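You operate a simulated robot arm through the tools that you are given. There is no shell and no other tool. Be economical: measure what you need, move in short steps, check, and stop when the job is done.

You are at the controls of a simulated two-armed robot. One attempt, no reset.

## Task
Shut the studs cabinet door. Then take the coil from the middle of the cabinet worktop and leave it on the blue torque card. Then take the steel elbow and leave it on the yellow torque card. Then take the green plug from the top of the long steel bench and leave it on the yellow pad. Do these in the order given.

The check looks at the end state, three seconds after you hand in, the way a careful person would. Anything else that was tipped, shoved, dropped, spilled or broken makes it a failure.

## Robot
Two 7-joint arms with fingered hands on one trunk, on a base that drives. Base frame: it is fixed to the floor where the robot stands at the start and does not move with it; the origin is under the middle of the robot, x ahead of it, y to its left, z up. Readings come in cm, rad, newtons and seconds.
The left shoulder is at the start at [9.9, 26.6, 101.1], the right one opposite. Places, roughly: blue torque card [125, 125, 100]; coil [75, 175, 100]; green plug (4x4x4 cm) [-230, 40, 90]; steel elbow (5x5x3 cm) [10, 260, 90]; studs cabinet door [120, 20, 50]; yellow pad (9x6x2 cm) [90, 150, 90]; yellow torque card [-25, 275, 100]. Payload 5 kg a hand.
Tool frame (each hand has its own): the origin (TCP) lies between the finger pads and is the grasp point; the fingertips stand 5.2 cm ahead of it; z points along the fingers, y is the line along which they close. The gripper opens to 17.6 cm. The gripper's body begins 6.1 cm behind the TCP. The gripper is a hand of 5 fingers: y runs from the thumb to the fingers, the wrist lies at [-2.6, -15.1, -26.9] in the tool frame, and closing takes about 1.5 s.
Orientation is that of the tool frame in the base frame, as [roll, pitch, yaw] about the fixed x, y, z axes, in that order (R = Rz(yaw) Ry(pitch) Rx(roll)). With the fingers straight down and the wrist toward the robot, the tool's x, y and z point along [0, 1, 0], [1, 0, 0] and [0, 0, -1] of the base frame.

## Interface
- The arms move only by the tool play_rows. It takes "left_steps", "right_steps" or both (then of equal length, played together; a hand with none holds still); each is a list of rows, each a list of 6 numbers: the shift along the tool's x, y, z in units of 25 mm (1.0 is 25 mm), then the turn, a rotation vector about the tool's x, y, z in units of 6 degrees (1.0 is 6 degrees). In form: [[tx, ty, tz, wx, wy, wz], ...]. A call has 1 to 20 rows; each row shifts and turns the commanded pose from where the row before left it, along the tool's axes as they then stand. "left_gripper" and "right_gripper" are, for a hand that has rows, the finger opening in cm, from 0 to 17.6, set as the call begins (left out, the last holds). A call with a number of a shift or a turn outside -1 to 1 is refused whole. A row lasts 0.2 s, in which the tool goes at most 5 cm and 0.15 rad; a call with a longer step from one row to the next is refused whole, and so is a gripper value outside its range. A pose out of reach is approached as far as the arm can. The call stops where the force on the tool passes 40 N (or 10 N more than at its start, if that is more) or the arm is blocked; 0.2 s more then pass. Each finger travels about 10.8 cm/s and halts on what it meets, pressing with about 28 N; the grip force reading is that of the motor and also rises with nothing between the fingers. The clock runs only during rows and for 0.2 s after the last one: add rows that do not move to give the fingers time. The reply holds the time, the measured pose of the TCP, the force on the tool along the base axes, the opening and the grip force, in the units named above and with some noise, with the torque about the TCP (base axes, N m) and any sound that the robot's microphone picked up.
- Cameras (640 x 400 px; columns grow to the right, rows downward): "scene" is now at [21.79, -2.54, 122.95]; the picture's right is [-0.27, -0.96, 0.00], its down [-0.52, 0.14, -0.84] and it looks along [0.81, -0.23, -0.54] (base axes); focal length 288 px, centre (320, 200). "left" rides on the left gripper at [-10.2, -14.2, -20.3] in its tool frame; the picture's right is [-0.79, -0.29, 0.54], its down [0.56, -0.70, 0.44] and it looks along [0.25, 0.65, 0.72] (tool axes); focal length 275 px, centre (320, 200). "right" rides on the right gripper at [10.2, -14.2, -20.3] in its tool frame; the picture's right is [-0.79, 0.29, -0.54], its down [-0.56, -0.70, 0.44] and it looks along [-0.25, 0.65, 0.72] (tool axes); focal length 275 px, centre (320, 200). There is no depth. A picture from a camera that has moved, and an enlarged one, comes with that camera's place and axes in the base frame and with its lens.
- snapshot(camera): a new picture of that camera. It takes no simulated time.
- slide_trunk(by): slides the trunk up (or, below 0, down) by that many cm; the arms and the scene camera ride with it, the base frame stays. It gives what a move gives, with no picture.
- roll_base(legs): drives the robot by 1 to 6 legs, each [ahead, turn to the left] in cm and rad, along the robot's own axes; the way and the turn of a leg run together, so that a leg with both is an arc; at most 150 cm and 3.142 rad a leg. The arms and the cameras ride along, it lands a little off, and it stops where it bumps. It gives what a move gives.
- move_fingers(index, middle, ring, little, thumb_bend, thumb_turn, hand): sets how far each is bent, from 0 (flat) to 100 (curled in); at 30 the hand is open as for a grip, at 70 the pads meet at the TCP. One left out holds its place. A second passes; each finger stops where it meets its share of the squeeze, and holds until it gets a number again. A gripper value or a shape takes the hand back. It gives what a move gives, with no picture; readings hold the bend of each and the force on index, middle, ring, little, thumb and palm. thumb_turn goes from beside the hand (0) to across from the fingers (100), as for a grip.
- preshape(shape, hand): the hand has 5 fingers and takes this shape, open, in about a second: jaw (thumb against the fingers, like two jaws); tri (thumb and two fingers); tip (a fingertip pinch); poke (one finger out to press); point (the index stretched); flat (the hand flat); cup (the hand cupped); fist (a fist). The gripper value then closes the fingers along that shape, each until it touches; the sizes above hold for jaw. It gives what a move gives, with no picture.
- aim_head(pan, tilt): turns the head with the scene camera to pan (to the left, within 1.396 rad either way) and tilt (down, from -0.506 to 1.204), counted from straight ahead of the robot. It gives what a move gives.
- inspect(camera, box): a new picture of the part [left, top, right, bottom] of that camera's present view, enlarged. It takes no simulated time.
- finish_job(): hands the job in; it is judged then, once.

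Go step by step. Nothing tells you exact positions but the pictures and the camera data: compare them with the known pose of the tool, close in by small moves and look again before you grip or let go. The budget is 165 turns and 138 pictures, counting those below and the enlarged ones. Unless the task says otherwise, let go and move clear before handing in, and close with one line.

The tools are called after "Call:" as a command line: name --argument value ..., lists and objects as JSON in quotes. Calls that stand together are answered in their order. play_rows: Moves the arms, as the interface text tells. Its arguments: {"type":"object","properties":{"left_steps":{"type":"array","items":{"type":"array","items":{"type":"number"}}},"left_gripper":{"type":"number"},"right_steps":{"type":"array","items":{"type":"array","items":{"type":"number"}}},"right_gripper":{"type":"number"}},"required":[]} The other tools are called the same way: slide_trunk (by) slides the trunk up or down; preshape (shape, hand) gives the hand a shape; move_fingers (index, middle, ring, little, thumb_bend, thumb_turn, hand) moves the fingers one by one; roll_base (legs) drives the base; aim_head (pan, tilt) turns the head that bears the scene camera; snapshot (camera) takes a picture; inspect (camera, box) takes an enlarged picture of a part of a camera's view; finish_job () hands the job in.

At the start:

```text
time_s: 0.0
left_eef_pos: [87.86, 26.0, 84.87]
left_ee_rot: [-3.139, 0.0, 1.571]
left_ft_force: [0.7, 0.1, 0.0]
left_ft_torque: [0.03, -0.01, 0.01]
left_grip_width: 17.57
left_finger_force: 0.0
left_shape: jaw
left_bend: [30.0, 30.0, 30.0, 30.0, 30.0, 98.0]
left_finger forces: [0.0, 0.1, 0.0, 0.1, 0.1, 0.1]
right_eef_pos: [79.86, -45.23, 84.94]
right_ee_rot: [-3.14, 0.0, 1.573]
right_ft_force: [0.6, 0.1, 0.9]
right_ft_torque: [0.0, 0.05, -0.01]
right_grip_width: 17.54
right_finger_force: 0.1
right_shape: jaw
right_bend: [30.0, 30.0, 30.0, 30.0, 30.0, 98.0]
right_finger forces: [0.1, 0.0, 0.0, 0.0, 0.0, 0.0]
trunk travel left (down, up): [-17.5, 62.6]
robot x, y, heading: [0.03, -0.37, 0.003]
head pan, tilt: [-0.272, 0.557]
```

scene: 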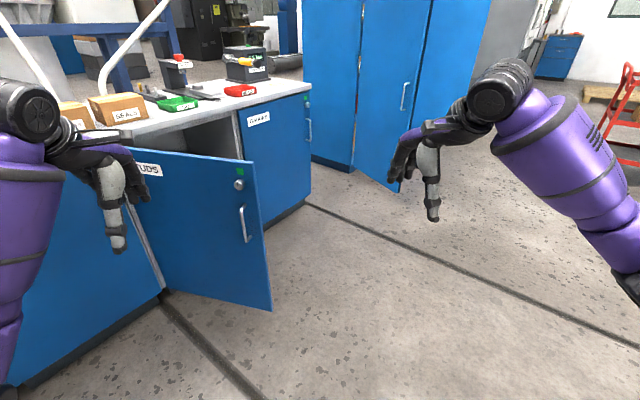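
right: 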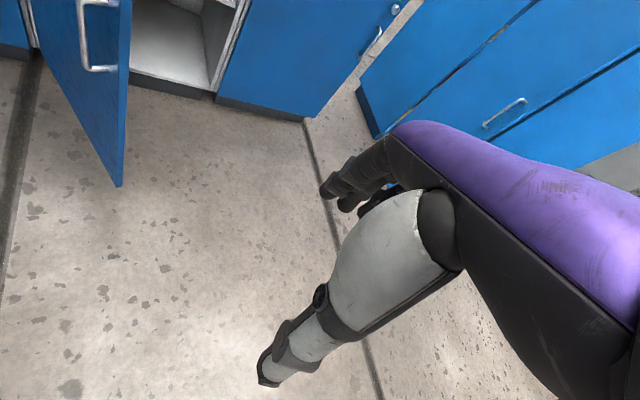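
left: 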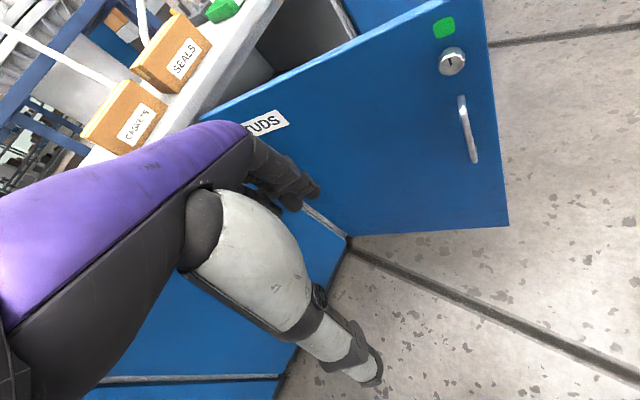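

I see the studs door standing open about 70° with its hinge on the left near (133, 42). Before moving I'll look around to map the worktop.

Call:
aim_head --pan 0.5 --tilt 0.45

Call:
snapshot --camera "scene"

Call:
aim_head --pan 1.35 --tilt 0.35

Call:
snapshot --camera "scene"

```text
time_s: 1.1
left_eef_pos: [86.86, 25.84, 86.11]
left_ee_rot: [3.124, 0.0, 1.571]
left_ft_force: [-0.1, -0.6, 0.4]
left_ft_torque: [0.09, 0.0, 0.0]
left_grip_width: 17.59
left_finger_force: 0.0
left_shape: jaw
left_bend: [30.0, 30.0, 30.0, 30.0, 30.0, 97.0]
left_finger forces: [0.1, 0.0, 0.1, 0.0, 0.0, 0.1]
right_eef_pos: [78.84, -45.08, 85.89]
right_ee_rot: [3.127, 0.002, 1.57]
right_ft_force: [0.2, 0.1, 0.4]
right_ft_torque: [0.07, 0.02, -0.01]
right_grip_width: 17.58
right_finger_force: 0.0
right_shape: jaw
right_bend: [30.0, 30.0, 30.0, 30.0, 30.0, 97.0]
right_finger forces: [0.0, 0.0, 0.0, 0.0, 0.0, 0.1]
trunk travel left (down, up): [-17.5, 62.6]
robot x, y, heading: [-0.08, -0.26, 0.006]
head pan, tilt: [0.499, 0.45]
```

```text
134 pictures are left
camera scene: at [21.23, 4.23, 123.93], right [0.48, -0.88, -0.01], down [-0.4, -0.21, -0.89], along [0.78, 0.43, -0.45], focal length 288 px, centre (320, 200)
```

scene: 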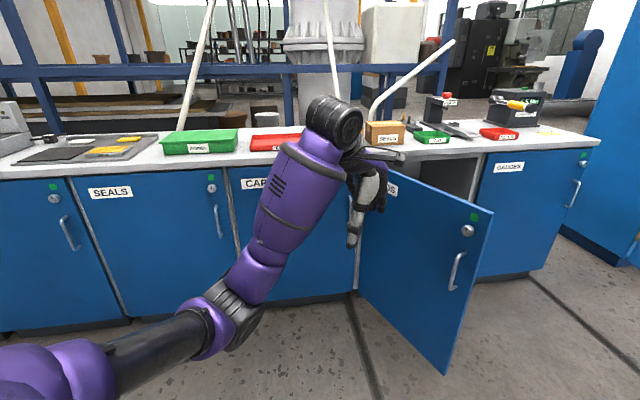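

```text
time_s: 2.3
left_eef_pos: [86.88, 25.89, 86.01]
left_ee_rot: [3.124, 0.001, 1.574]
left_ft_force: [-0.4, 0.6, 0.4]
left_ft_torque: [0.03, -0.03, -0.02]
left_grip_width: 17.58
left_finger_force: 0.1
left_shape: jaw
left_bend: [30.0, 30.0, 30.0, 30.0, 30.0, 97.0]
left_finger forces: [0.0, 0.0, 0.0, 0.0, 0.0, 0.0]
right_eef_pos: [78.85, -45.02, 85.89]
right_ee_rot: [3.129, 0.001, 1.572]
right_ft_force: [-0.5, 0.6, -0.6]
right_ft_torque: [0.0, -0.01, -0.01]
right_grip_width: 17.6
right_finger_force: 0.1
right_shape: jaw
right_bend: [30.0, 30.0, 30.0, 30.0, 30.0, 97.0]
right_finger forces: [0.0, 0.0, 0.1, 0.0, 0.0, 0.1]
trunk travel left (down, up): [-17.5, 62.6]
robot x, y, heading: [-0.21, -0.15, 0.001]
head pan, tilt: [1.349, 0.351]
```

```text
133 pictures are left
camera scene: at [15.23, 8.95, 124.92], right [0.98, -0.22, -0.01], down [-0.09, -0.34, -0.94], along [0.2, 0.92, -0.35], focal length 288 px, centre (320, 200)
```

scene: 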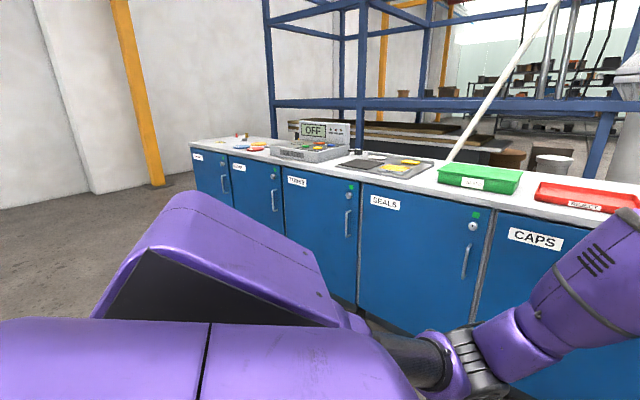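

The cabinet row runs along about (0.6, −0.8), with its front roughly at 0.8x+0.6y ≈ 131. I'll fist the left hand, pull it back and down, then drive ahead to push the door.

Call:
preshape --hand "left" --shape "fist"

Call:
play_rows --left_steps '[[0, -0.9, 0.4, 0, 0, 0], [0, -0.9, 0.4, 0, 0, 0], [0, -0.9, 0.4, 0, 0, 0], [0, -0.9, 0.4, 0, 0, 0], [0, -0.9, 0.4, 0, 0, 0], [0, -0.9, 0.4, 0, 0, 0], [0, -0.9, 0.4, 0, 0, 0], [0, -0.9, 0.4, 0, 0, 0], [0, -0.9, 0.4, 0, 0, 0], [0, -0.9, 0.4, 0, 0, 0], [0, -0.9, 0.4, 0, 0, 0], [0, -0.9, 0.4, 0, 0, 0], [0, -0.9, 0.4, 0, 0, 0], [0, -0.9, 0.4, 0, 0, 0], [0, -0.9, 0.4, 0, 0, 0], [0, -0.9, 0.4, 0, 0, 0], [0, -0.9, 0.4, 0, 0, 0], [0, -0.9, 0.4, 0, 0, 0]]'

Call:
aim_head --pan 0.0 --tilt 0.6

Call:
snapshot --camera "scene"

```text
time_s: 3.2
left_eef_pos: [86.76, 25.93, 86.1]
left_ee_rot: [3.125, 0.002, 1.574]
left_ft_force: [-0.2, 0.1, 0.1]
left_ft_torque: [0.03, 0.0, -0.03]
left_grip_width: 0.0
left_finger_force: 0.1
left_shape: fist
left_bend: [100.0, 100.0, 100.0, 100.0, 85.0, 85.0]
left_finger forces: [0.0, 0.0, 0.0, 0.0, 0.0, 0.1]
right_eef_pos: [78.88, -45.22, 85.82]
right_ee_rot: [3.13, 0.002, 1.573]
right_ft_force: [0.2, -0.4, -0.1]
right_ft_torque: [0.04, 0.03, 0.01]
right_grip_width: 17.61
right_finger_force: 0.1
right_shape: jaw
right_bend: [30.0, 30.0, 30.0, 30.0, 30.0, 97.0]
right_finger forces: [0.0, 0.0, 0.0, 0.1, 0.1, 0.1]
trunk travel left (down, up): [-17.5, 62.6]
robot x, y, heading: [0.19, -0.22, -0.001]
head pan, tilt: [1.349, 0.351]
```

```text
time_s: 7.0
left_eef_pos: [58.62, 23.0, 65.91]
left_ee_rot: [3.129, 0.0, 1.574]
left_ft_force: [0.1, 0.2, -0.3]
left_ft_torque: [0.0, 0.04, -0.01]
left_grip_width: 0.0
left_finger_force: 0.1
left_shape: fist
left_bend: [100.0, 100.0, 100.0, 100.0, 85.0, 85.0]
left_finger forces: [0.1, 0.1, 0.0, 0.0, 0.0, 0.1]
left hand out of reach, approached as far as the arm can: row 13, 14, 15, 16, 17, 18
right_eef_pos: [78.71, -45.19, 85.91]
right_ee_rot: [3.129, 0.002, 1.572]
right_ft_force: [0.0, 0.0, 0.9]
right_ft_torque: [0.0, 0.06, 0.01]
right_grip_width: 17.57
right_finger_force: 0.1
right_shape: jaw
right_bend: [30.0, 30.0, 30.0, 30.0, 30.0, 97.0]
right_finger forces: [0.0, 0.1, 0.0, 0.0, 0.0, 0.1]
trunk travel left (down, up): [-17.5, 62.6]
robot x, y, heading: [0.44, -0.18, -0.004]
head pan, tilt: [1.349, 0.351]
```

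```text
time_s: 8.5
left_eef_pos: [58.61, 22.92, 65.85]
left_ee_rot: [3.129, 0.0, 1.571]
left_ft_force: [1.0, 0.4, -0.1]
left_ft_torque: [0.01, -0.03, 0.0]
left_grip_width: 0.01
left_finger_force: 0.1
left_shape: fist
left_bend: [100.0, 100.0, 100.0, 100.0, 85.0, 85.0]
left_finger forces: [0.1, 0.0, 0.0, 0.1, 0.0, 0.0]
right_eef_pos: [78.77, -45.19, 85.89]
right_ee_rot: [3.13, 0.002, 1.573]
right_ft_force: [-0.6, -0.2, -0.8]
right_ft_torque: [-0.03, 0.0, 0.01]
right_grip_width: 17.59
right_finger_force: 0.0
right_shape: jaw
right_bend: [30.0, 30.0, 30.0, 30.0, 30.0, 97.0]
right_finger forces: [0.0, 0.0, 0.0, 0.0, 0.1, 0.0]
trunk travel left (down, up): [-17.5, 62.6]
robot x, y, heading: [-0.21, -0.01, 0.002]
head pan, tilt: [0.0, 0.6]
```

```text
132 pictures are left
camera scene: at [21.96, -0.12, 122.55], right [0.0, -1.0, 0.0], down [-0.58, 0.0, -0.82], along [0.82, 0.0, -0.58], focal length 288 px, centre (320, 200)
```

scene: 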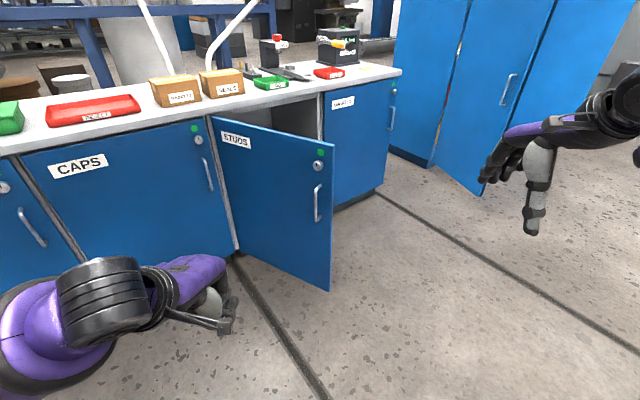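

The left fist is clear of the door's outer face. I'll drive ahead 45 cm, keeping the hand short of the door.

Call:
roll_base --legs '[[45, 0]]'

Call:
snapshot --camera "scene"

```text
time_s: 12.0
left_eef_pos: [102.61, 22.93, 65.83]
left_ee_rot: [3.131, -0.002, 1.572]
left_ft_force: [0.7, 0.3, -0.2]
left_ft_torque: [0.01, 0.02, -0.04]
left_grip_width: 0.0
left_finger_force: 0.1
left_shape: fist
left_bend: [100.0, 100.0, 100.0, 100.0, 85.0, 85.0]
left_finger forces: [0.2, 0.0, 0.0, 0.0, 0.0, 0.1]
right_eef_pos: [122.81, -45.24, 85.91]
right_ee_rot: [3.13, 0.003, 1.572]
right_ft_force: [0.3, 0.3, 0.7]
right_ft_torque: [0.03, -0.03, 0.03]
right_grip_width: 17.59
right_finger_force: 0.0
right_shape: jaw
right_bend: [30.0, 30.0, 30.0, 30.0, 30.0, 97.0]
right_finger forces: [0.1, 0.1, 0.1, 0.0, 0.0, 0.0]
trunk travel left (down, up): [-17.5, 62.6]
robot x, y, heading: [44.34, -0.15, -0.004]
head pan, tilt: [0.0, 0.6]
```

```text
131 pictures are left
camera scene: at [66.06, -0.14, 122.54], right [0.0, -1.0, 0.0], down [-0.58, 0.0, -0.82], along [0.82, 0.0, -0.58], focal length 288 px, centre (320, 200)
```

scene: 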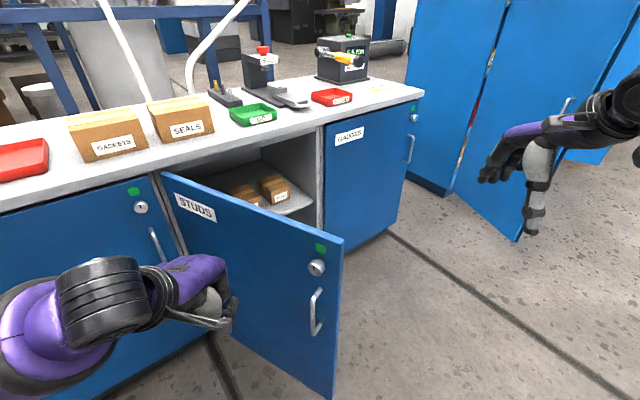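

Now I push with the fist: forward and slightly right, toward mid‑door.

Call:
play_rows --left_steps '[[-0.6, 0.7, 0, 0, 0, 0], [-0.6, 0.7, 0, 0, 0, 0], [-0.6, 0.7, 0, 0, 0, 0], [-0.6, 0.7, 0, 0, 0, 0], [-0.6, 0.7, 0, 0, 0, 0], [-0.6, 0.7, 0, 0, 0, 0], [-0.4, 0.8, 0, 0, 0, 0], [-0.4, 0.8, 0, 0, 0, 0], [-0.4, 0.8, 0, 0, 0, 0], [-0.4, 0.8, 0, 0, 0, 0], [-0.4, 0.8, 0, 0, 0, 0]]'

Call:
snapshot --camera "scene"

```text
time_s: 14.4
left_eef_pos: [122.3, 8.98, 67.11]
left_ee_rot: [3.119, -0.001, 1.571]
left_ft_force: [-0.3, 1.0, 0.1]
left_ft_torque: [-0.02, 0.01, -0.02]
left_grip_width: 16.79
left_finger_force: 0.1
left_shape: fist
left_bend: [100.0, 100.0, 100.0, 100.0, 85.0, 85.0]
left_finger forces: [0.0, 0.0, 0.1, 0.0, 0.0, 0.0]
right_eef_pos: [121.72, -45.17, 86.9]
right_ee_rot: [3.117, 0.003, 1.574]
right_ft_force: [0.2, 0.3, -1.1]
right_ft_torque: [0.01, -0.02, -0.03]
right_grip_width: 17.55
right_finger_force: 0.0
right_shape: jaw
right_bend: [30.0, 30.0, 30.0, 30.0, 30.0, 97.0]
right_finger forces: [0.1, 0.0, 0.0, 0.0, 0.0, 0.1]
trunk travel left (down, up): [-17.5, 62.6]
robot x, y, heading: [44.41, -0.35, 0.002]
head pan, tilt: [0.0, 0.6]
```

```text
130 pictures are left
camera scene: at [66.06, -0.14, 122.54], right [0.0, -1.0, 0.0], down [-0.58, 0.0, -0.82], along [0.82, 0.0, -0.58], focal length 288 px, centre (320, 200)
```

scene: 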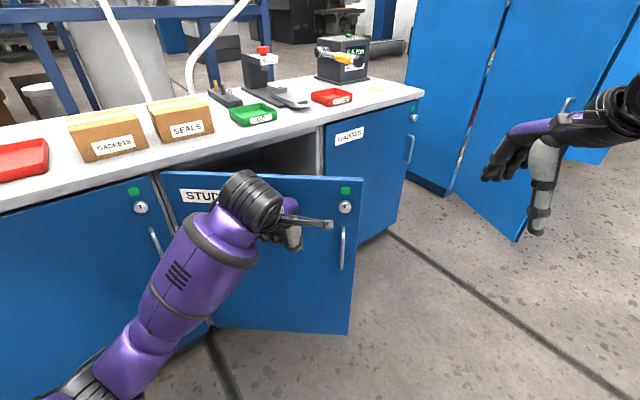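

The door follows well. I'll keep pushing forward.

Call:
play_rows --left_steps '[[0, 0.9, 0, 0, 0, 0], [0, 0.9, 0, 0, 0, 0], [0, 0.9, 0, 0, 0, 0], [0, 0.9, 0, 0, 0, 0], [0.1, 0.9, 0, 0, 0, 0], [0.1, 0.9, 0, 0, 0, 0], [0.1, 0.9, 0, 0, 0, 0], [0.1, 0.9, 0, 0, 0, 0]]'

Call:
snapshot --camera "scene"

```text
time_s: 16.2
left_eef_pos: [140.24, 9.99, 67.88]
left_ee_rot: [3.117, -0.001, 1.572]
left_ft_force: [0.3, -0.1, -1.5]
left_ft_torque: [-0.06, -0.07, -0.03]
left_grip_width: 16.8
left_finger_force: 0.1
left_shape: fist
left_bend: [100.0, 100.0, 100.0, 100.0, 85.0, 85.0]
left_finger forces: [0.1, 0.0, 0.1, 0.0, 0.0, 0.0]
right_eef_pos: [121.73, -45.05, 86.96]
right_ee_rot: [3.115, 0.003, 1.573]
right_ft_force: [-0.1, -0.1, -1.1]
right_ft_torque: [-0.07, -0.04, -0.05]
right_grip_width: 17.61
right_finger_force: 0.0
right_shape: jaw
right_bend: [30.0, 30.0, 30.0, 30.0, 30.0, 97.0]
right_finger forces: [0.0, 0.0, 0.0, 0.1, 0.1, 0.0]
trunk travel left (down, up): [-17.5, 62.6]
robot x, y, heading: [44.09, -0.34, -0.005]
head pan, tilt: [0.0, 0.6]
```

```text
129 pictures are left
camera scene: at [66.06, -0.11, 122.55], right [0.0, -1.0, 0.0], down [-0.58, 0.0, -0.82], along [0.82, 0.0, -0.58], focal length 288 px, centre (320, 200)
```

scene: 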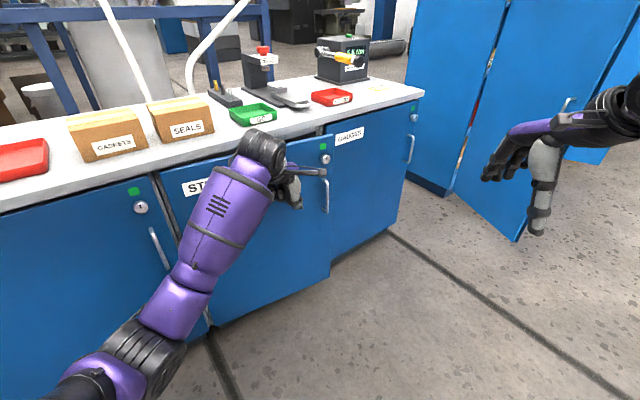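

Nearly closed. I'll push a bit more, forward and left along the cabinet's normal.

Call:
play_rows --left_steps '[[0.3, 0.8, 0, 0, 0, 0], [0.3, 0.8, 0, 0, 0, 0], [0.3, 0.8, 0, 0, 0, 0], [0.3, 0.8, 0, 0, 0, 0], [0.3, 0.8, 0, 0, 0, 0]]'

Call:
snapshot --camera "scene"

```text
time_s: 16.9
left_eef_pos: [144.39, 11.76, 70.07]
left_ee_rot: [3.1, 0.003, 1.571]
left_ft_force: [-2.5, 0.4, 5.9]
left_ft_torque: [0.01, -0.11, 0.03]
left_grip_width: 16.79
left_finger_force: 0.1
left_shape: fist
left_bend: [100.0, 100.0, 100.0, 100.0, 85.0, 85.0]
left_finger forces: [0.1, 0.0, 0.0, 0.0, 0.0, 0.1]
right_eef_pos: [120.3, -45.19, 88.57]
right_ee_rot: [3.097, 0.003, 1.572]
right_ft_force: [-3.6, -0.1, 3.7]
right_ft_torque: [-0.18, -0.4, -0.11]
right_grip_width: 17.62
right_finger_force: 0.0
right_shape: jaw
right_bend: [30.0, 30.0, 30.0, 30.0, 30.0, 97.0]
right_finger forces: [0.0, 0.1, 0.1, 0.0, 0.0, 0.0]
trunk travel left (down, up): [-17.5, 62.6]
robot x, y, heading: [44.2, -0.33, 0.003]
head pan, tilt: [0.0, 0.6]
stopped in row 3 (left hand): the force on the tool passed its limit at 54 N (the readings are from after the stop); the commanded pose is now the measured one
```

```text
128 pictures are left
camera scene: at [65.7, -0.09, 122.7], right [0.0, -1.0, 0.0], down [-0.57, 0.0, -0.82], along [0.82, 0.0, -0.57], focal length 288 px, centre (320, 200)
```

scene: 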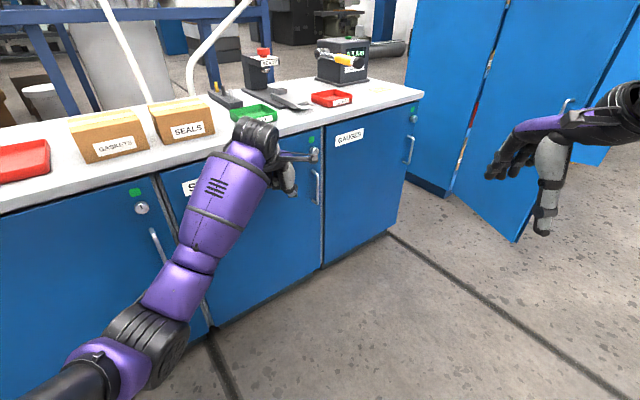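

The door met its frame. I'll pull back and check it.

Call:
play_rows --left_steps '[[0, -1, 0, 0, 0, 0], [0, -1, 0, 0, 0, 0], [0, -1, 0, 0, 0, 0], [0, -1, 0, 0, 0, 0], [0, -1, 0, 0, 0, 0], [0, -1, 0, 0, 0, 0], [0, -1, 0, 0, 0, 0], [0, -1, 0, 0, 0, 0], [0, -1, 0, 0, 0, 0], [0, -1, 0, 0, 0, 0], [0, -1, 0, 0, 0, 0], [0, -1, 0, 0, 0, 0]]'

Call:
snapshot --camera "scene"

```text
time_s: 19.6
left_eef_pos: [114.58, 11.84, 68.52]
left_ee_rot: [3.11, 0.002, 1.572]
left_ft_force: [0.7, -0.1, 1.1]
left_ft_torque: [0.0, 0.02, 0.01]
left_grip_width: 16.77
left_finger_force: 0.1
left_shape: fist
left_bend: [100.0, 100.0, 100.0, 100.0, 85.0, 85.0]
left_finger forces: [0.1, 0.0, 0.0, 0.0, 0.0, 0.0]
right_eef_pos: [120.64, -45.17, 87.94]
right_ee_rot: [3.101, 0.002, 1.574]
right_ft_force: [0.2, 0.1, -0.4]
right_ft_torque: [-0.02, 0.02, 0.02]
right_grip_width: 17.6
right_finger_force: 0.1
right_shape: jaw
right_bend: [30.0, 30.0, 30.0, 30.0, 30.0, 97.0]
right_finger forces: [0.0, 0.0, 0.0, 0.0, 0.1, 0.0]
trunk travel left (down, up): [-17.5, 62.6]
robot x, y, heading: [44.18, -0.0, -0.002]
head pan, tilt: [0.0, 0.6]
```

```text
127 pictures are left
camera scene: at [66.07, -0.13, 122.56], right [0.0, -1.0, 0.0], down [-0.58, 0.0, -0.82], along [0.82, 0.0, -0.58], focal length 288 px, centre (320, 200)
```

scene: 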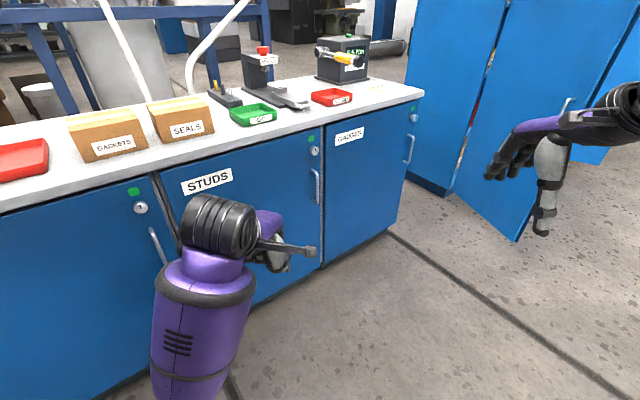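

Call:
inspect --camera "scene" --box '[140, 110, 380, 280]'

Call:
aim_head --pan 1.3 --tilt 0.55

Call:
snapshot --camera "scene"

```text
2.35 times, centred on (260, 195) of scene
camera zoom: at [66.07, -0.13, 122.56], right [0.0, -1.0, 0.0], down [-0.58, 0.0, -0.82], along [0.82, 0.0, -0.58], focal length 678 px, centre (461, 212)
```

zoom: 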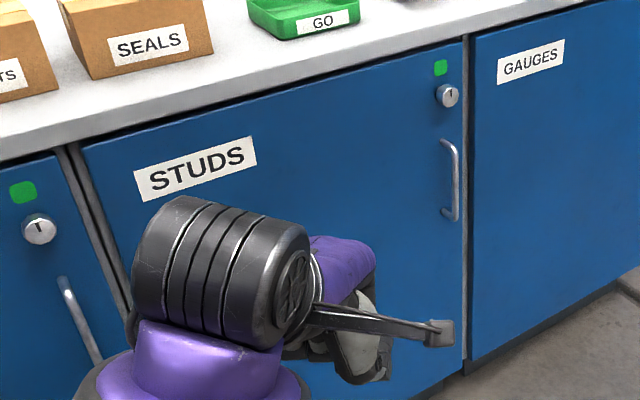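

```text
time_s: 21.0
left_eef_pos: [114.66, 11.76, 68.36]
left_ee_rot: [3.108, 0.002, 1.57]
left_ft_force: [-0.2, -0.7, -0.3]
left_ft_torque: [-0.02, 0.01, 0.01]
left_grip_width: 16.8
left_finger_force: 0.1
left_shape: fist
left_bend: [100.0, 100.0, 100.0, 100.0, 85.0, 85.0]
left_finger forces: [0.1, 0.0, 0.0, 0.1, 0.2, 0.1]
right_eef_pos: [120.65, -45.15, 88.04]
right_ee_rot: [3.103, 0.002, 1.574]
right_ft_force: [-0.2, -0.2, -1.2]
right_ft_torque: [0.01, -0.01, 0.0]
right_grip_width: 17.58
right_finger_force: 0.0
right_shape: jaw
right_bend: [30.0, 30.0, 30.0, 30.0, 30.0, 97.0]
right_finger forces: [0.0, 0.1, 0.0, 0.1, 0.0, 0.0]
trunk travel left (down, up): [-17.5, 62.6]
robot x, y, heading: [44.18, -0.24, -0.002]
head pan, tilt: [1.3, 0.55]
```

```text
125 pictures are left
camera scene: at [59.63, 8.51, 123.09], right [0.96, -0.27, -0.01], down [-0.15, -0.5, -0.85], along [0.22, 0.82, -0.53], focal length 288 px, centre (320, 200)
```

scene: 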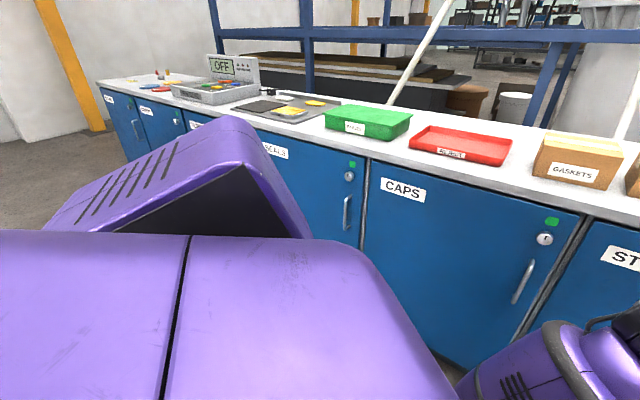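

The studs door is flush. Now I'll zoom on the worktop to find the coil, cards and elbow.

Call:
inspect --camera "scene" --box '[90, 50, 250, 150]'

Call:
inspect --camera "scene" --box '[230, 70, 430, 195]'

Call:
inspect --camera "scene" --box '[400, 75, 640, 225]'

```text
4.00 times, centred on (170, 100) of scene
camera zoom: at [59.63, 8.51, 123.09], right [0.96, -0.27, -0.01], down [-0.15, -0.5, -0.85], along [0.22, 0.82, -0.53], focal length 1153 px, centre (920, 600)
```

zoom: 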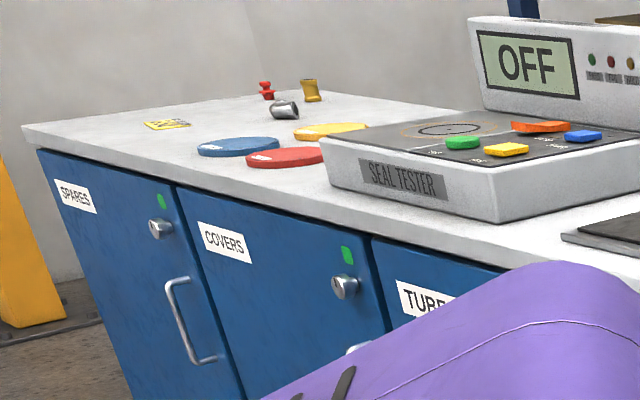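

```text
3.20 times, centred on (330, 132) of scene
camera zoom: at [59.63, 8.51, 123.09], right [0.96, -0.27, -0.01], down [-0.15, -0.5, -0.85], along [0.22, 0.82, -0.53], focal length 923 px, centre (288, 416)
```

zoom: 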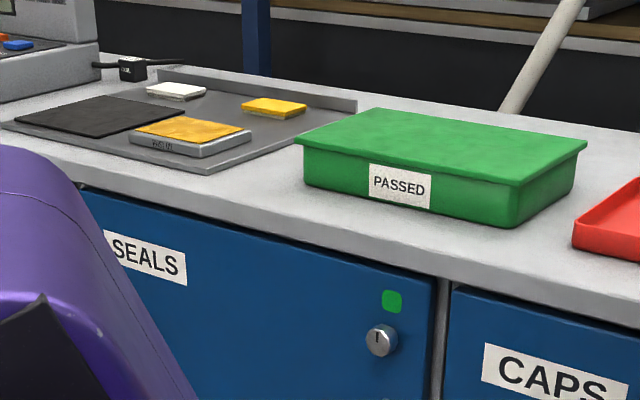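

```text
2.67 times, centred on (520, 150) of scene
camera zoom: at [59.63, 8.51, 123.09], right [0.96, -0.27, -0.01], down [-0.15, -0.5, -0.85], along [0.22, 0.82, -0.53], focal length 769 px, centre (-213, 333)
```

zoom: 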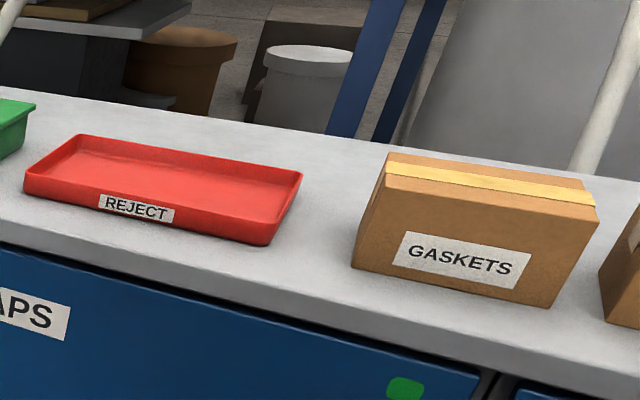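

I take the black block labelled "COIL" beside the mat as the coil; the elbow and yellow card are at the far left end. The blue card is probably hidden behind the green bin. I'll raise the trunk and hands for a better view and safe travel.

Call:
preshape --hand "left" --shape "jaw"

Call:
play_rows --left_steps '[[0, -1, -1, 0, 0, 0], [0, -1, -1, 0, 0, 0], [0, -1, -1, 0, 0, 0], [0, -1, -1, 0, 0, 0], [0, -1, -1, 0, 0, 0], [0, -1, -1, 0, 0, 0], [0, 0, -1, 0, 0, 0], [0, 0, -1, 0, 0, 0]]' --right_steps '[[0, -1, 0, 0, 0, 0], [0, -1, 0, 0, 0, 0], [0, -1, 0, 0, 0, 0], [0, -1, 0, 0, 0, 0], [0, -1, 0, 0, 0, 0], [0, -1, 0, 0, 0, 0], [0, -1, 0, 0, 0, 0], [0, -1, 0, 0, 0, 0]]'

Call:
slide_trunk --by 30

Call:
roll_base --legs '[[0, 1.69], [100, 0], [0, -1.05]]'

Call:
aim_head --pan 0.0 --tilt 0.8

Call:
snapshot --camera "scene"

```text
time_s: 21.9
left_eef_pos: [114.56, 11.82, 68.52]
left_ee_rot: [3.107, 0.004, 1.571]
left_ft_force: [0.2, -0.1, 0.0]
left_ft_torque: [0.04, 0.0, -0.02]
left_grip_width: 17.56
left_finger_force: 0.1
left_shape: jaw
left_bend: [30.0, 30.0, 30.0, 30.0, 30.0, 97.0]
left_finger forces: [0.0, 0.0, 0.1, 0.0, 0.0, 0.0]
right_eef_pos: [120.54, -45.25, 87.99]
right_ee_rot: [3.104, 0.001, 1.571]
right_ft_force: [1.2, 0.7, -0.1]
right_ft_torque: [0.01, 0.01, -0.03]
right_grip_width: 17.59
right_finger_force: 0.0
right_shape: jaw
right_bend: [30.0, 30.0, 30.0, 30.0, 30.0, 97.0]
right_finger forces: [0.1, 0.1, 0.0, 0.0, 0.0, 0.0]
trunk travel left (down, up): [-17.5, 62.6]
robot x, y, heading: [44.34, 0.04, 0.003]
head pan, tilt: [1.3, 0.55]
```

```text
time_s: 23.7
left_eef_pos: [102.7, 12.85, 70.15]
left_ee_rot: [3.106, -0.036, 1.578]
left_ft_force: [0.5, 1.1, 0.7]
left_ft_torque: [-0.07, 0.05, -0.01]
left_grip_width: 17.57
left_finger_force: 0.1
left_shape: jaw
left_bend: [30.0, 30.0, 30.0, 30.0, 30.0, 98.0]
left_finger forces: [0.0, 0.0, 0.1, 0.0, 0.0, 0.1]
left hand out of reach, approached as far as the arm can: row 3, 4, 5, 6, 7, 8
right_eef_pos: [101.1, -45.32, 87.28]
right_ee_rot: [3.11, 0.002, 1.574]
right_ft_force: [0.0, 0.5, -0.7]
right_ft_torque: [-0.04, 0.06, 0.01]
right_grip_width: 17.6
right_finger_force: 0.1
right_shape: jaw
right_bend: [30.0, 30.0, 30.0, 30.0, 30.0, 97.0]
right_finger forces: [0.1, 0.1, 0.0, 0.0, 0.1, 0.0]
right hand out of reach, approached as far as the arm can: row 8
trunk travel left (down, up): [-17.5, 62.6]
robot x, y, heading: [44.4, -0.12, 0.003]
head pan, tilt: [1.3, 0.55]
```

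```text
time_s: 26.7
left_eef_pos: [103.62, 13.91, 101.34]
left_ee_rot: [3.081, -0.055, 1.594]
left_ft_force: [-0.7, 0.5, 0.4]
left_ft_torque: [-0.02, 0.05, -0.01]
left_grip_width: 17.59
left_finger_force: 0.0
left_shape: jaw
left_bend: [30.0, 30.0, 30.0, 30.0, 30.0, 98.0]
left_finger forces: [0.1, 0.0, 0.0, 0.0, 0.1, 0.0]
right_eef_pos: [101.0, -45.13, 117.17]
right_ee_rot: [3.106, 0.001, 1.573]
right_ft_force: [-0.2, -0.1, 0.1]
right_ft_torque: [0.02, -0.03, 0.01]
right_grip_width: 17.6
right_finger_force: 0.1
right_shape: jaw
right_bend: [30.0, 30.0, 30.0, 30.0, 30.0, 97.0]
right_finger forces: [0.1, 0.1, 0.0, 0.1, 0.0, 0.0]
trunk travel left (down, up): [-47.5, 32.6]
robot x, y, heading: [44.06, -0.21, -0.001]
head pan, tilt: [1.3, 0.55]
```

```text
time_s: 36.2
left_eef_pos: [17.54, 87.72, 100.46]
left_ee_rot: [3.094, -0.071, -2.992]
left_ft_force: [-3.2, 6.4, -2.9]
left_ft_torque: [-0.78, -0.33, -0.09]
left_grip_width: 17.6
left_finger_force: 0.1
left_shape: jaw
left_bend: [30.0, 30.0, 30.0, 30.0, 30.0, 98.0]
left_finger forces: [0.0, 0.0, 0.1, 0.0, 0.0, 0.0]
right_eef_pos: [76.75, 93.44, 117.71]
right_ee_rot: [3.099, 0.004, -3.006]
right_ft_force: [-2.6, 8.0, -4.3]
right_ft_torque: [-0.95, -0.24, 0.19]
right_grip_width: 17.59
right_finger_force: 0.0
right_shape: jaw
right_bend: [30.0, 30.0, 30.0, 30.0, 30.0, 97.0]
right_finger forces: [0.0, 0.1, 0.1, 0.0, 0.1, 0.1]
trunk travel left (down, up): [-47.5, 32.6]
robot x, y, heading: [40.06, 32.01, 1.747]
head pan, tilt: [1.3, 0.55]
stopped in leg 2: the robot was blocked; the commanded pose is now the measured one
```

```text
time_s: 37.7
left_eef_pos: [17.71, 86.5, 101.11]
left_ee_rot: [3.084, -0.072, -2.991]
left_ft_force: [-0.7, 1.8, -0.1]
left_ft_torque: [-0.18, 0.03, -0.01]
left_grip_width: 17.61
left_finger_force: 0.0
left_shape: jaw
left_bend: [30.0, 30.0, 30.0, 30.0, 30.0, 98.0]
left_finger forces: [0.0, 0.0, 0.0, 0.0, 0.1, 0.0]
right_eef_pos: [76.91, 92.22, 118.16]
right_ee_rot: [3.089, 0.009, -3.004]
right_ft_force: [0.5, 2.0, -1.8]
right_ft_torque: [-0.18, 0.09, 0.04]
right_grip_width: 17.58
right_finger_force: 0.1
right_shape: jaw
right_bend: [30.0, 30.0, 30.0, 30.0, 30.0, 97.0]
right_finger forces: [0.1, 0.1, 0.0, 0.0, 0.0, 0.0]
trunk travel left (down, up): [-47.5, 32.6]
robot x, y, heading: [39.53, 32.12, 1.737]
head pan, tilt: [0.0, 0.799]
```

```text
121 pictures are left
camera scene: at [37.92, 44.77, 151.64], right [0.98, 0.17, 0.0], down [0.13, -0.72, -0.69], along [-0.12, 0.68, -0.73], focal length 288 px, centre (320, 200)
```

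scene: 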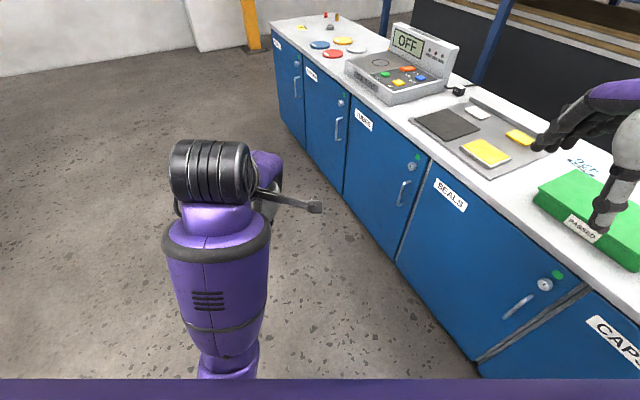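

The drive was blocked at (40, 32). I'll look around the robot for what it touched.

Call:
aim_head --pan -1.2 --tilt 0.9

Call:
snapshot --camera "scene"

Call:
aim_head --pan 0.9 --tilt 0.8

Call:
snapshot --camera "scene"

```text
time_s: 39.1
left_eef_pos: [17.78, 86.28, 101.0]
left_ee_rot: [3.081, -0.071, -2.993]
left_ft_force: [-0.7, 0.4, -0.2]
left_ft_torque: [0.0, -0.03, 0.01]
left_grip_width: 17.61
left_finger_force: 0.0
left_shape: jaw
left_bend: [30.0, 30.0, 30.0, 30.0, 30.0, 98.0]
left_finger forces: [0.0, 0.0, 0.0, 0.0, 0.0, 0.1]
right_eef_pos: [76.96, 91.86, 118.53]
right_ee_rot: [3.086, 0.008, -3.004]
right_ft_force: [-1.0, 0.0, -0.1]
right_ft_torque: [0.03, -0.02, -0.01]
right_grip_width: 17.61
right_finger_force: 0.1
right_shape: jaw
right_bend: [30.0, 30.0, 30.0, 30.0, 30.0, 97.0]
right_finger forces: [0.0, 0.0, 0.0, 0.0, 0.0, 0.0]
trunk travel left (down, up): [-47.5, 32.6]
robot x, y, heading: [40.04, 32.19, 1.744]
head pan, tilt: [-1.201, 0.901]
```

```text
120 pictures are left
camera scene: at [45.75, 40.45, 150.96], right [0.52, -0.86, 0.01], down [-0.67, -0.41, -0.62], along [0.53, 0.31, -0.79], focal length 288 px, centre (320, 200)
```

scene: 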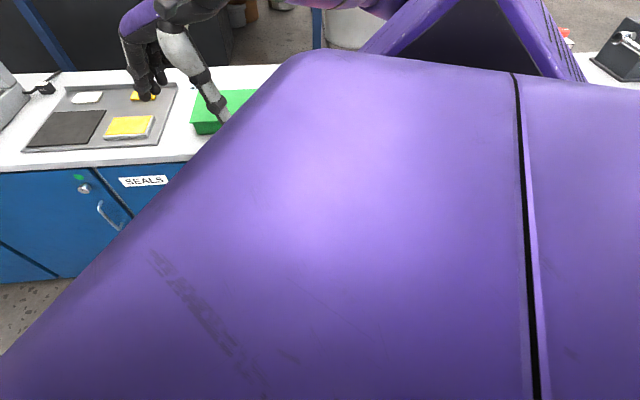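

```text
time_s: 41.1
left_eef_pos: [17.88, 86.27, 101.07]
left_ee_rot: [3.08, -0.07, -2.991]
left_ft_force: [0.1, 0.2, -0.4]
left_ft_torque: [0.02, 0.02, 0.01]
left_grip_width: 17.61
left_finger_force: 0.0
left_shape: jaw
left_bend: [30.0, 30.0, 30.0, 30.0, 30.0, 98.0]
left_finger forces: [0.0, 0.1, 0.0, 0.0, 0.1, 0.0]
right_eef_pos: [76.95, 92.0, 118.45]
right_ee_rot: [3.085, 0.008, -3.005]
right_ft_force: [0.3, -0.1, 0.5]
right_ft_torque: [0.0, 0.02, 0.0]
right_grip_width: 17.6
right_finger_force: 0.1
right_shape: jaw
right_bend: [30.0, 30.0, 30.0, 30.0, 30.0, 97.0]
right_finger forces: [0.0, 0.0, 0.0, 0.1, 0.0, 0.1]
trunk travel left (down, up): [-47.5, 32.6]
robot x, y, heading: [40.03, 31.54, 1.743]
head pan, tilt: [0.901, 0.799]
```

```text
119 pictures are left
camera scene: at [32.21, 40.43, 151.72], right [0.48, 0.88, -0.01], down [0.63, -0.35, -0.69], along [-0.61, 0.32, -0.72], focal length 288 px, centre (320, 200)
```

scene: 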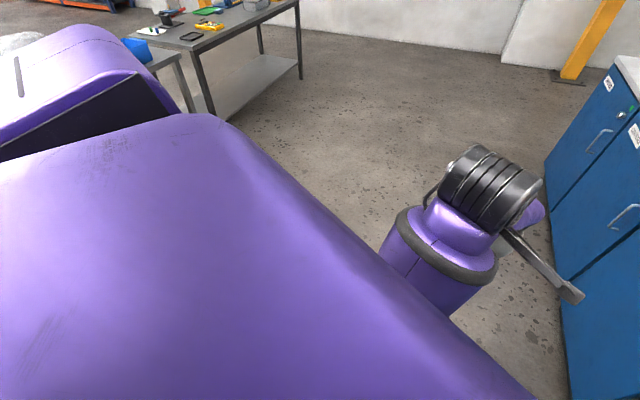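

Call:
aim_head --pan -1.39 --tilt 0.3

Call:
snapshot --camera "scene"

Call:
snapshot --camera "right"

```text
time_s: 43.2
left_eef_pos: [17.86, 86.35, 101.09]
left_ee_rot: [3.081, -0.071, -2.993]
left_ft_force: [0.1, 0.4, 0.3]
left_ft_torque: [0.0, 0.03, -0.01]
left_grip_width: 17.61
left_finger_force: 0.0
left_shape: jaw
left_bend: [30.0, 30.0, 30.0, 30.0, 30.0, 98.0]
left_finger forces: [0.1, 0.0, 0.0, 0.1, 0.0, 0.1]
right_eef_pos: [76.92, 91.86, 118.32]
right_ee_rot: [3.086, 0.009, -3.006]
right_ft_force: [0.3, -0.3, 0.1]
right_ft_torque: [0.02, -0.04, 0.03]
right_grip_width: 17.6
right_finger_force: 0.1
right_shape: jaw
right_bend: [30.0, 30.0, 30.0, 30.0, 30.0, 97.0]
right_finger forces: [0.1, 0.1, 0.0, 0.0, 0.0, 0.1]
trunk travel left (down, up): [-47.5, 32.6]
robot x, y, heading: [39.78, 31.77, 1.743]
head pan, tilt: [-1.389, 0.3]
```

```text
118 pictures are left
camera scene: at [48.04, 39.89, 156.2], right [0.35, -0.94, 0.01], down [-0.28, -0.12, -0.95], along [0.9, 0.33, -0.3], focal length 288 px, centre (320, 200)
```

scene: 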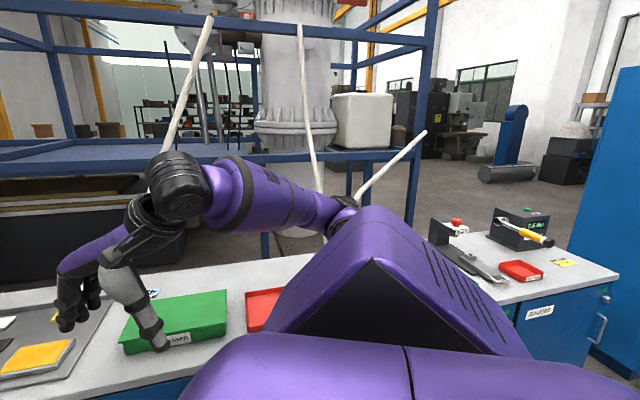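

```text
117 pictures are left
camera right: at [68.63, 75.44, 137.84], right [0.74, 0.36, 0.56], down [0.65, -0.59, -0.48], along [0.16, 0.72, -0.68], focal length 275 px, centre (320, 200)
```

right: 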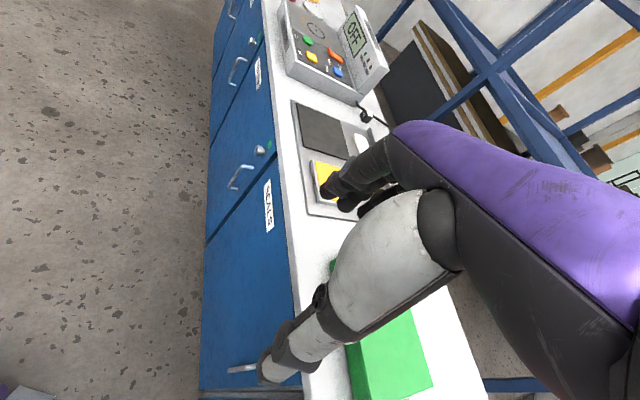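

Nothing visible touches the robot. I'll try a short drive ahead again.

Call:
roll_base --legs '[[15, 0]]'

```text
time_s: 44.9
left_eef_pos: [15.1, 101.5, 101.02]
left_ee_rot: [3.084, -0.068, -2.994]
left_ft_force: [-0.2, 2.0, 0.2]
left_ft_torque: [-0.17, -0.03, -0.01]
left_grip_width: 17.59
left_finger_force: 0.1
left_shape: jaw
left_bend: [30.0, 30.0, 30.0, 30.0, 30.0, 98.0]
left_finger forces: [0.0, 0.0, 0.0, 0.0, 0.0, 0.0]
right_eef_pos: [74.23, 107.31, 118.23]
right_ee_rot: [3.087, 0.009, -3.005]
right_ft_force: [-0.4, 1.7, -0.3]
right_ft_torque: [-0.24, 0.0, 0.03]
right_grip_width: 17.59
right_finger_force: 0.1
right_shape: jaw
right_bend: [30.0, 30.0, 30.0, 30.0, 30.0, 97.0]
right_finger forces: [0.0, 0.1, 0.0, 0.0, 0.0, 0.0]
trunk travel left (down, up): [-47.5, 32.6]
robot x, y, heading: [37.33, 47.08, 1.747]
head pan, tilt: [-1.389, 0.3]
```

That moved freely. I'll go on in short legs.

Call:
roll_base --legs '[[25, 0]]'

Call:
roll_base --legs '[[27, 0]]'

Call:
snapshot --camera "scene"

```text
time_s: 47.2
left_eef_pos: [10.95, 125.25, 101.73]
left_ee_rot: [3.07, -0.072, -2.992]
left_ft_force: [0.1, 1.6, -0.3]
left_ft_torque: [-0.18, -0.06, -0.03]
left_grip_width: 17.63
left_finger_force: 0.0
left_shape: jaw
left_bend: [30.0, 30.0, 30.0, 30.0, 30.0, 98.0]
left_finger forces: [0.0, 0.0, 0.0, 0.0, 0.1, 0.1]
right_eef_pos: [69.78, 130.92, 119.03]
right_ee_rot: [3.077, 0.01, -3.006]
right_ft_force: [-0.1, 2.3, -1.0]
right_ft_torque: [-0.18, -0.06, 0.03]
right_grip_width: 17.57
right_finger_force: 0.2
right_shape: jaw
right_bend: [30.0, 30.0, 30.0, 30.0, 30.0, 98.0]
right_finger forces: [0.0, 0.0, 0.1, 0.0, 0.0, 0.1]
trunk travel left (down, up): [-47.5, 32.6]
robot x, y, heading: [32.76, 71.78, 1.745]
head pan, tilt: [-1.389, 0.3]
```

```text
time_s: 49.6
left_eef_pos: [6.55, 150.04, 102.3]
left_ee_rot: [3.057, -0.071, -2.992]
left_ft_force: [1.0, 0.6, 0.2]
left_ft_torque: [-0.07, 0.0, -0.02]
left_grip_width: 17.56
left_finger_force: 0.2
left_shape: jaw
left_bend: [30.0, 30.0, 30.0, 30.0, 30.0, 98.0]
left_finger forces: [0.1, 0.1, 0.1, 0.0, 0.0, 0.0]
right_eef_pos: [65.93, 156.71, 120.12]
right_ee_rot: [3.066, -0.003, -3.031]
right_ft_force: [-1.2, 2.1, -0.6]
right_ft_torque: [-0.1, -0.01, 0.01]
right_grip_width: 17.6
right_finger_force: 0.1
right_shape: jaw
right_bend: [30.0, 30.0, 30.0, 30.0, 30.0, 98.0]
right_finger forces: [0.0, 0.1, 0.0, 0.0, 0.0, 0.1]
trunk travel left (down, up): [-47.5, 32.6]
robot x, y, heading: [28.65, 98.71, 1.746]
head pan, tilt: [-1.389, 0.3]
```

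```text
116 pictures are left
camera scene: at [36.42, 106.33, 156.19], right [0.35, -0.94, 0.01], down [-0.28, -0.12, -0.95], along [0.9, 0.33, -0.3], focal length 288 px, centre (320, 200)
```

scene: 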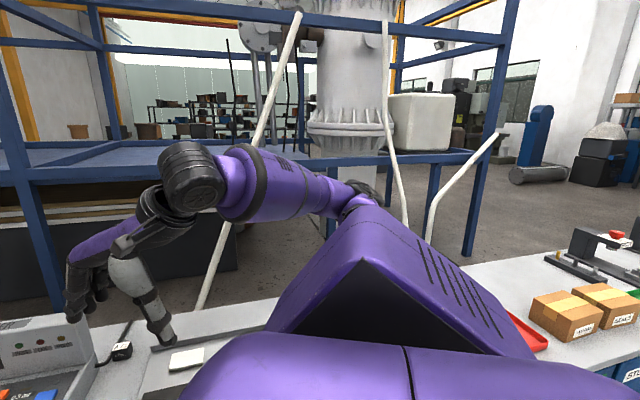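

Before turning toward the cabinet I'll raise the left hand, so it clears the items on the worktop.

Call:
play_rows --left_steps '[[0, 0.6, -1, 0, 0, 0], [0, 0.6, -1, 0, 0, 0], [0, 0.6, -1, 0, 0, 0], [0, 0.4, -1, 0, 0, 0], [0, 0.4, -1, 0, 0, 0], [0, 0.4, -1, 0, 0, 0], [0, 0, -1, 0, 0, 0], [0, 0, -1, 0, 0, 0]]'

```text
time_s: 51.6
left_eef_pos: [3.77, 158.66, 108.45]
left_ee_rot: [3.036, -0.125, -2.967]
left_ft_force: [-0.9, -5.8, 2.7]
left_ft_torque: [0.64, -0.19, -0.03]
left_grip_width: 17.57
left_finger_force: 0.1
left_shape: jaw
left_bend: [30.0, 30.0, 30.0, 30.0, 30.0, 97.0]
left_finger forces: [0.1, 0.0, 0.1, 0.1, 0.0, 0.1]
left hand out of reach, approached as far as the arm can: row 1, 2, 3, 4, 5, 6, 7, 8
right_eef_pos: [66.8, 155.39, 123.18]
right_ee_rot: [3.042, -0.026, -3.078]
right_ft_force: [-0.6, -5.7, -0.7]
right_ft_torque: [0.64, -0.15, -0.26]
right_grip_width: 17.57
right_finger_force: 0.0
right_shape: jaw
right_bend: [30.0, 30.0, 30.0, 30.0, 30.0, 98.0]
right_finger forces: [0.0, 0.1, 0.0, 0.1, 0.1, 0.0]
trunk travel left (down, up): [-47.5, 32.6]
robot x, y, heading: [28.75, 98.23, 1.743]
head pan, tilt: [-1.389, 0.3]
stopped in row 8 (left hand): the arm was blocked; the commanded pose is now the measured one
```

The left arm is cramped. I'll move it outward and forward first, then up.

Call:
play_rows --left_steps '[[0.8, 0.5, 0, 0, 0, 0], [0.8, 0.5, 0, 0, 0, 0], [0.8, 0.5, 0, 0, 0, 0], [0.8, 0.5, 0, 0, 0, 0], [0.8, 0.5, 0, 0, 0, 0], [0.8, 0.5, 0, 0, 0, 0], [0.4, 0.5, -0.8, 0, 0, 0], [0.4, 0.5, -0.8, 0, 0, 0], [0, 0.5, -0.8, 0, 0, 0], [0, 0.5, -0.8, 0, 0, 0], [0, 0, -0.8, 0, 0, 0]]'

Call:
aim_head --pan 0.0 --tilt 0.6

Call:
snapshot --camera "scene"

```text
time_s: 54.2
left_eef_pos: [-13.87, 166.9, 121.56]
left_ee_rot: [3.006, -0.17, -2.921]
left_ft_force: [-3.4, -7.1, 2.2]
left_ft_torque: [0.68, -0.29, -0.07]
left_grip_width: 17.59
left_finger_force: 0.1
left_shape: jaw
left_bend: [30.0, 30.0, 30.0, 30.0, 30.0, 98.0]
left_finger forces: [0.0, 0.0, 0.0, 0.0, 0.1, 0.0]
left hand out of reach, approached as far as the arm can: row 11
right_eef_pos: [67.3, 155.23, 124.6]
right_ee_rot: [3.026, -0.041, -3.104]
right_ft_force: [-0.2, -5.6, -0.5]
right_ft_torque: [0.56, -0.01, -0.17]
right_grip_width: 17.61
right_finger_force: 0.1
right_shape: jaw
right_bend: [30.0, 30.0, 30.0, 30.0, 30.0, 98.0]
right_finger forces: [0.0, 0.1, 0.0, 0.0, 0.0, 0.0]
trunk travel left (down, up): [-47.5, 32.6]
robot x, y, heading: [28.35, 98.92, 1.75]
head pan, tilt: [-1.389, 0.3]
stopped in row 11 (left hand): the arm was blocked; the commanded pose is now the measured one
```

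```text
time_s: 55.7
left_eef_pos: [-13.57, 167.45, 121.04]
left_ee_rot: [3.016, -0.17, -2.925]
left_ft_force: [0.8, 0.7, -0.4]
left_ft_torque: [-0.05, 0.03, 0.0]
left_grip_width: 17.61
left_finger_force: 0.2
left_shape: jaw
left_bend: [30.0, 30.0, 30.0, 30.0, 30.0, 98.0]
left_finger forces: [0.0, 0.0, 0.0, 0.0, 0.0, 0.1]
right_eef_pos: [67.34, 155.76, 124.1]
right_ee_rot: [3.035, -0.046, -3.102]
right_ft_force: [0.1, 0.6, 0.7]
right_ft_torque: [-0.04, 0.07, 0.01]
right_grip_width: 17.61
right_finger_force: 0.0
right_shape: jaw
right_bend: [30.0, 30.0, 30.0, 30.0, 30.0, 98.0]
right_finger forces: [0.1, 0.0, 0.1, 0.0, 0.0, 0.0]
trunk travel left (down, up): [-47.5, 32.6]
robot x, y, heading: [28.17, 97.96, 1.743]
head pan, tilt: [0.0, 0.6]
```

```text
115 pictures are left
camera scene: at [26.2, 111.7, 153.35], right [0.99, 0.17, 0.0], down [0.1, -0.57, -0.82], along [-0.14, 0.8, -0.58], focal length 288 px, centre (320, 200)
```

scene: 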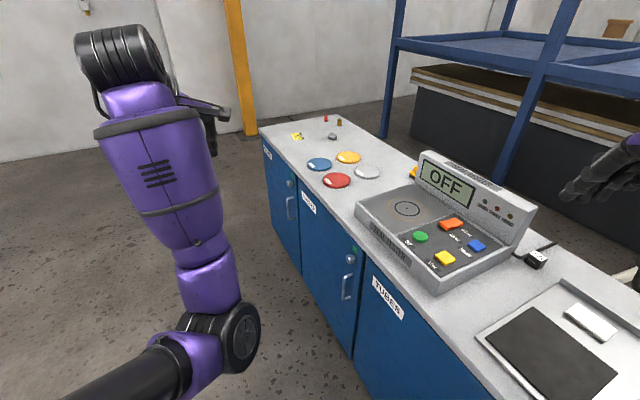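

The coil shows near (76, 177). Now I'll turn toward the cabinet.

Call:
roll_base --legs '[[0, -1.1]]'

Call:
snapshot --camera "scene"

```text
time_s: 56.5
left_eef_pos: [-17.24, 163.27, 122.75]
left_ee_rot: [2.981, -0.248, -2.869]
left_ft_force: [0.7, -6.0, 2.6]
left_ft_torque: [0.7, 0.06, -0.06]
left_grip_width: 17.6
left_finger_force: 0.0
left_shape: jaw
left_bend: [30.0, 30.0, 30.0, 30.0, 30.0, 98.0]
left_finger forces: [0.0, 0.0, 0.0, 0.1, 0.0, 0.0]
right_eef_pos: [69.22, 152.13, 127.03]
right_ee_rot: [3.055, 0.02, -3.102]
right_ft_force: [0.4, -5.1, 1.4]
right_ft_torque: [0.68, 0.14, -0.1]
right_grip_width: 17.6
right_finger_force: 0.1
right_shape: jaw
right_bend: [30.0, 30.0, 30.0, 30.0, 30.0, 98.0]
right_finger forces: [0.1, 0.0, 0.0, 0.1, 0.0, 0.0]
trunk travel left (down, up): [-47.5, 32.6]
robot x, y, heading: [28.54, 98.19, 1.739]
head pan, tilt: [0.0, 0.6]
stopped in leg 1: the force on the tool passed its limit at 142 N (the readings are from after the stop); the commanded pose is now the measured one
```

```text
114 pictures are left
camera scene: at [26.37, 110.94, 153.46], right [0.99, 0.17, 0.0], down [0.1, -0.56, -0.82], along [-0.14, 0.81, -0.57], focal length 288 px, centre (320, 200)
```

scene: 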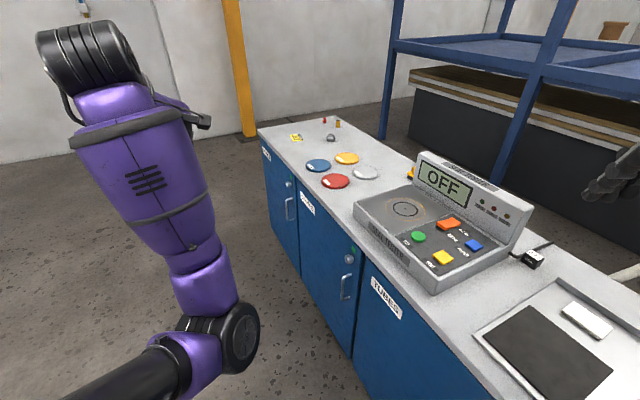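

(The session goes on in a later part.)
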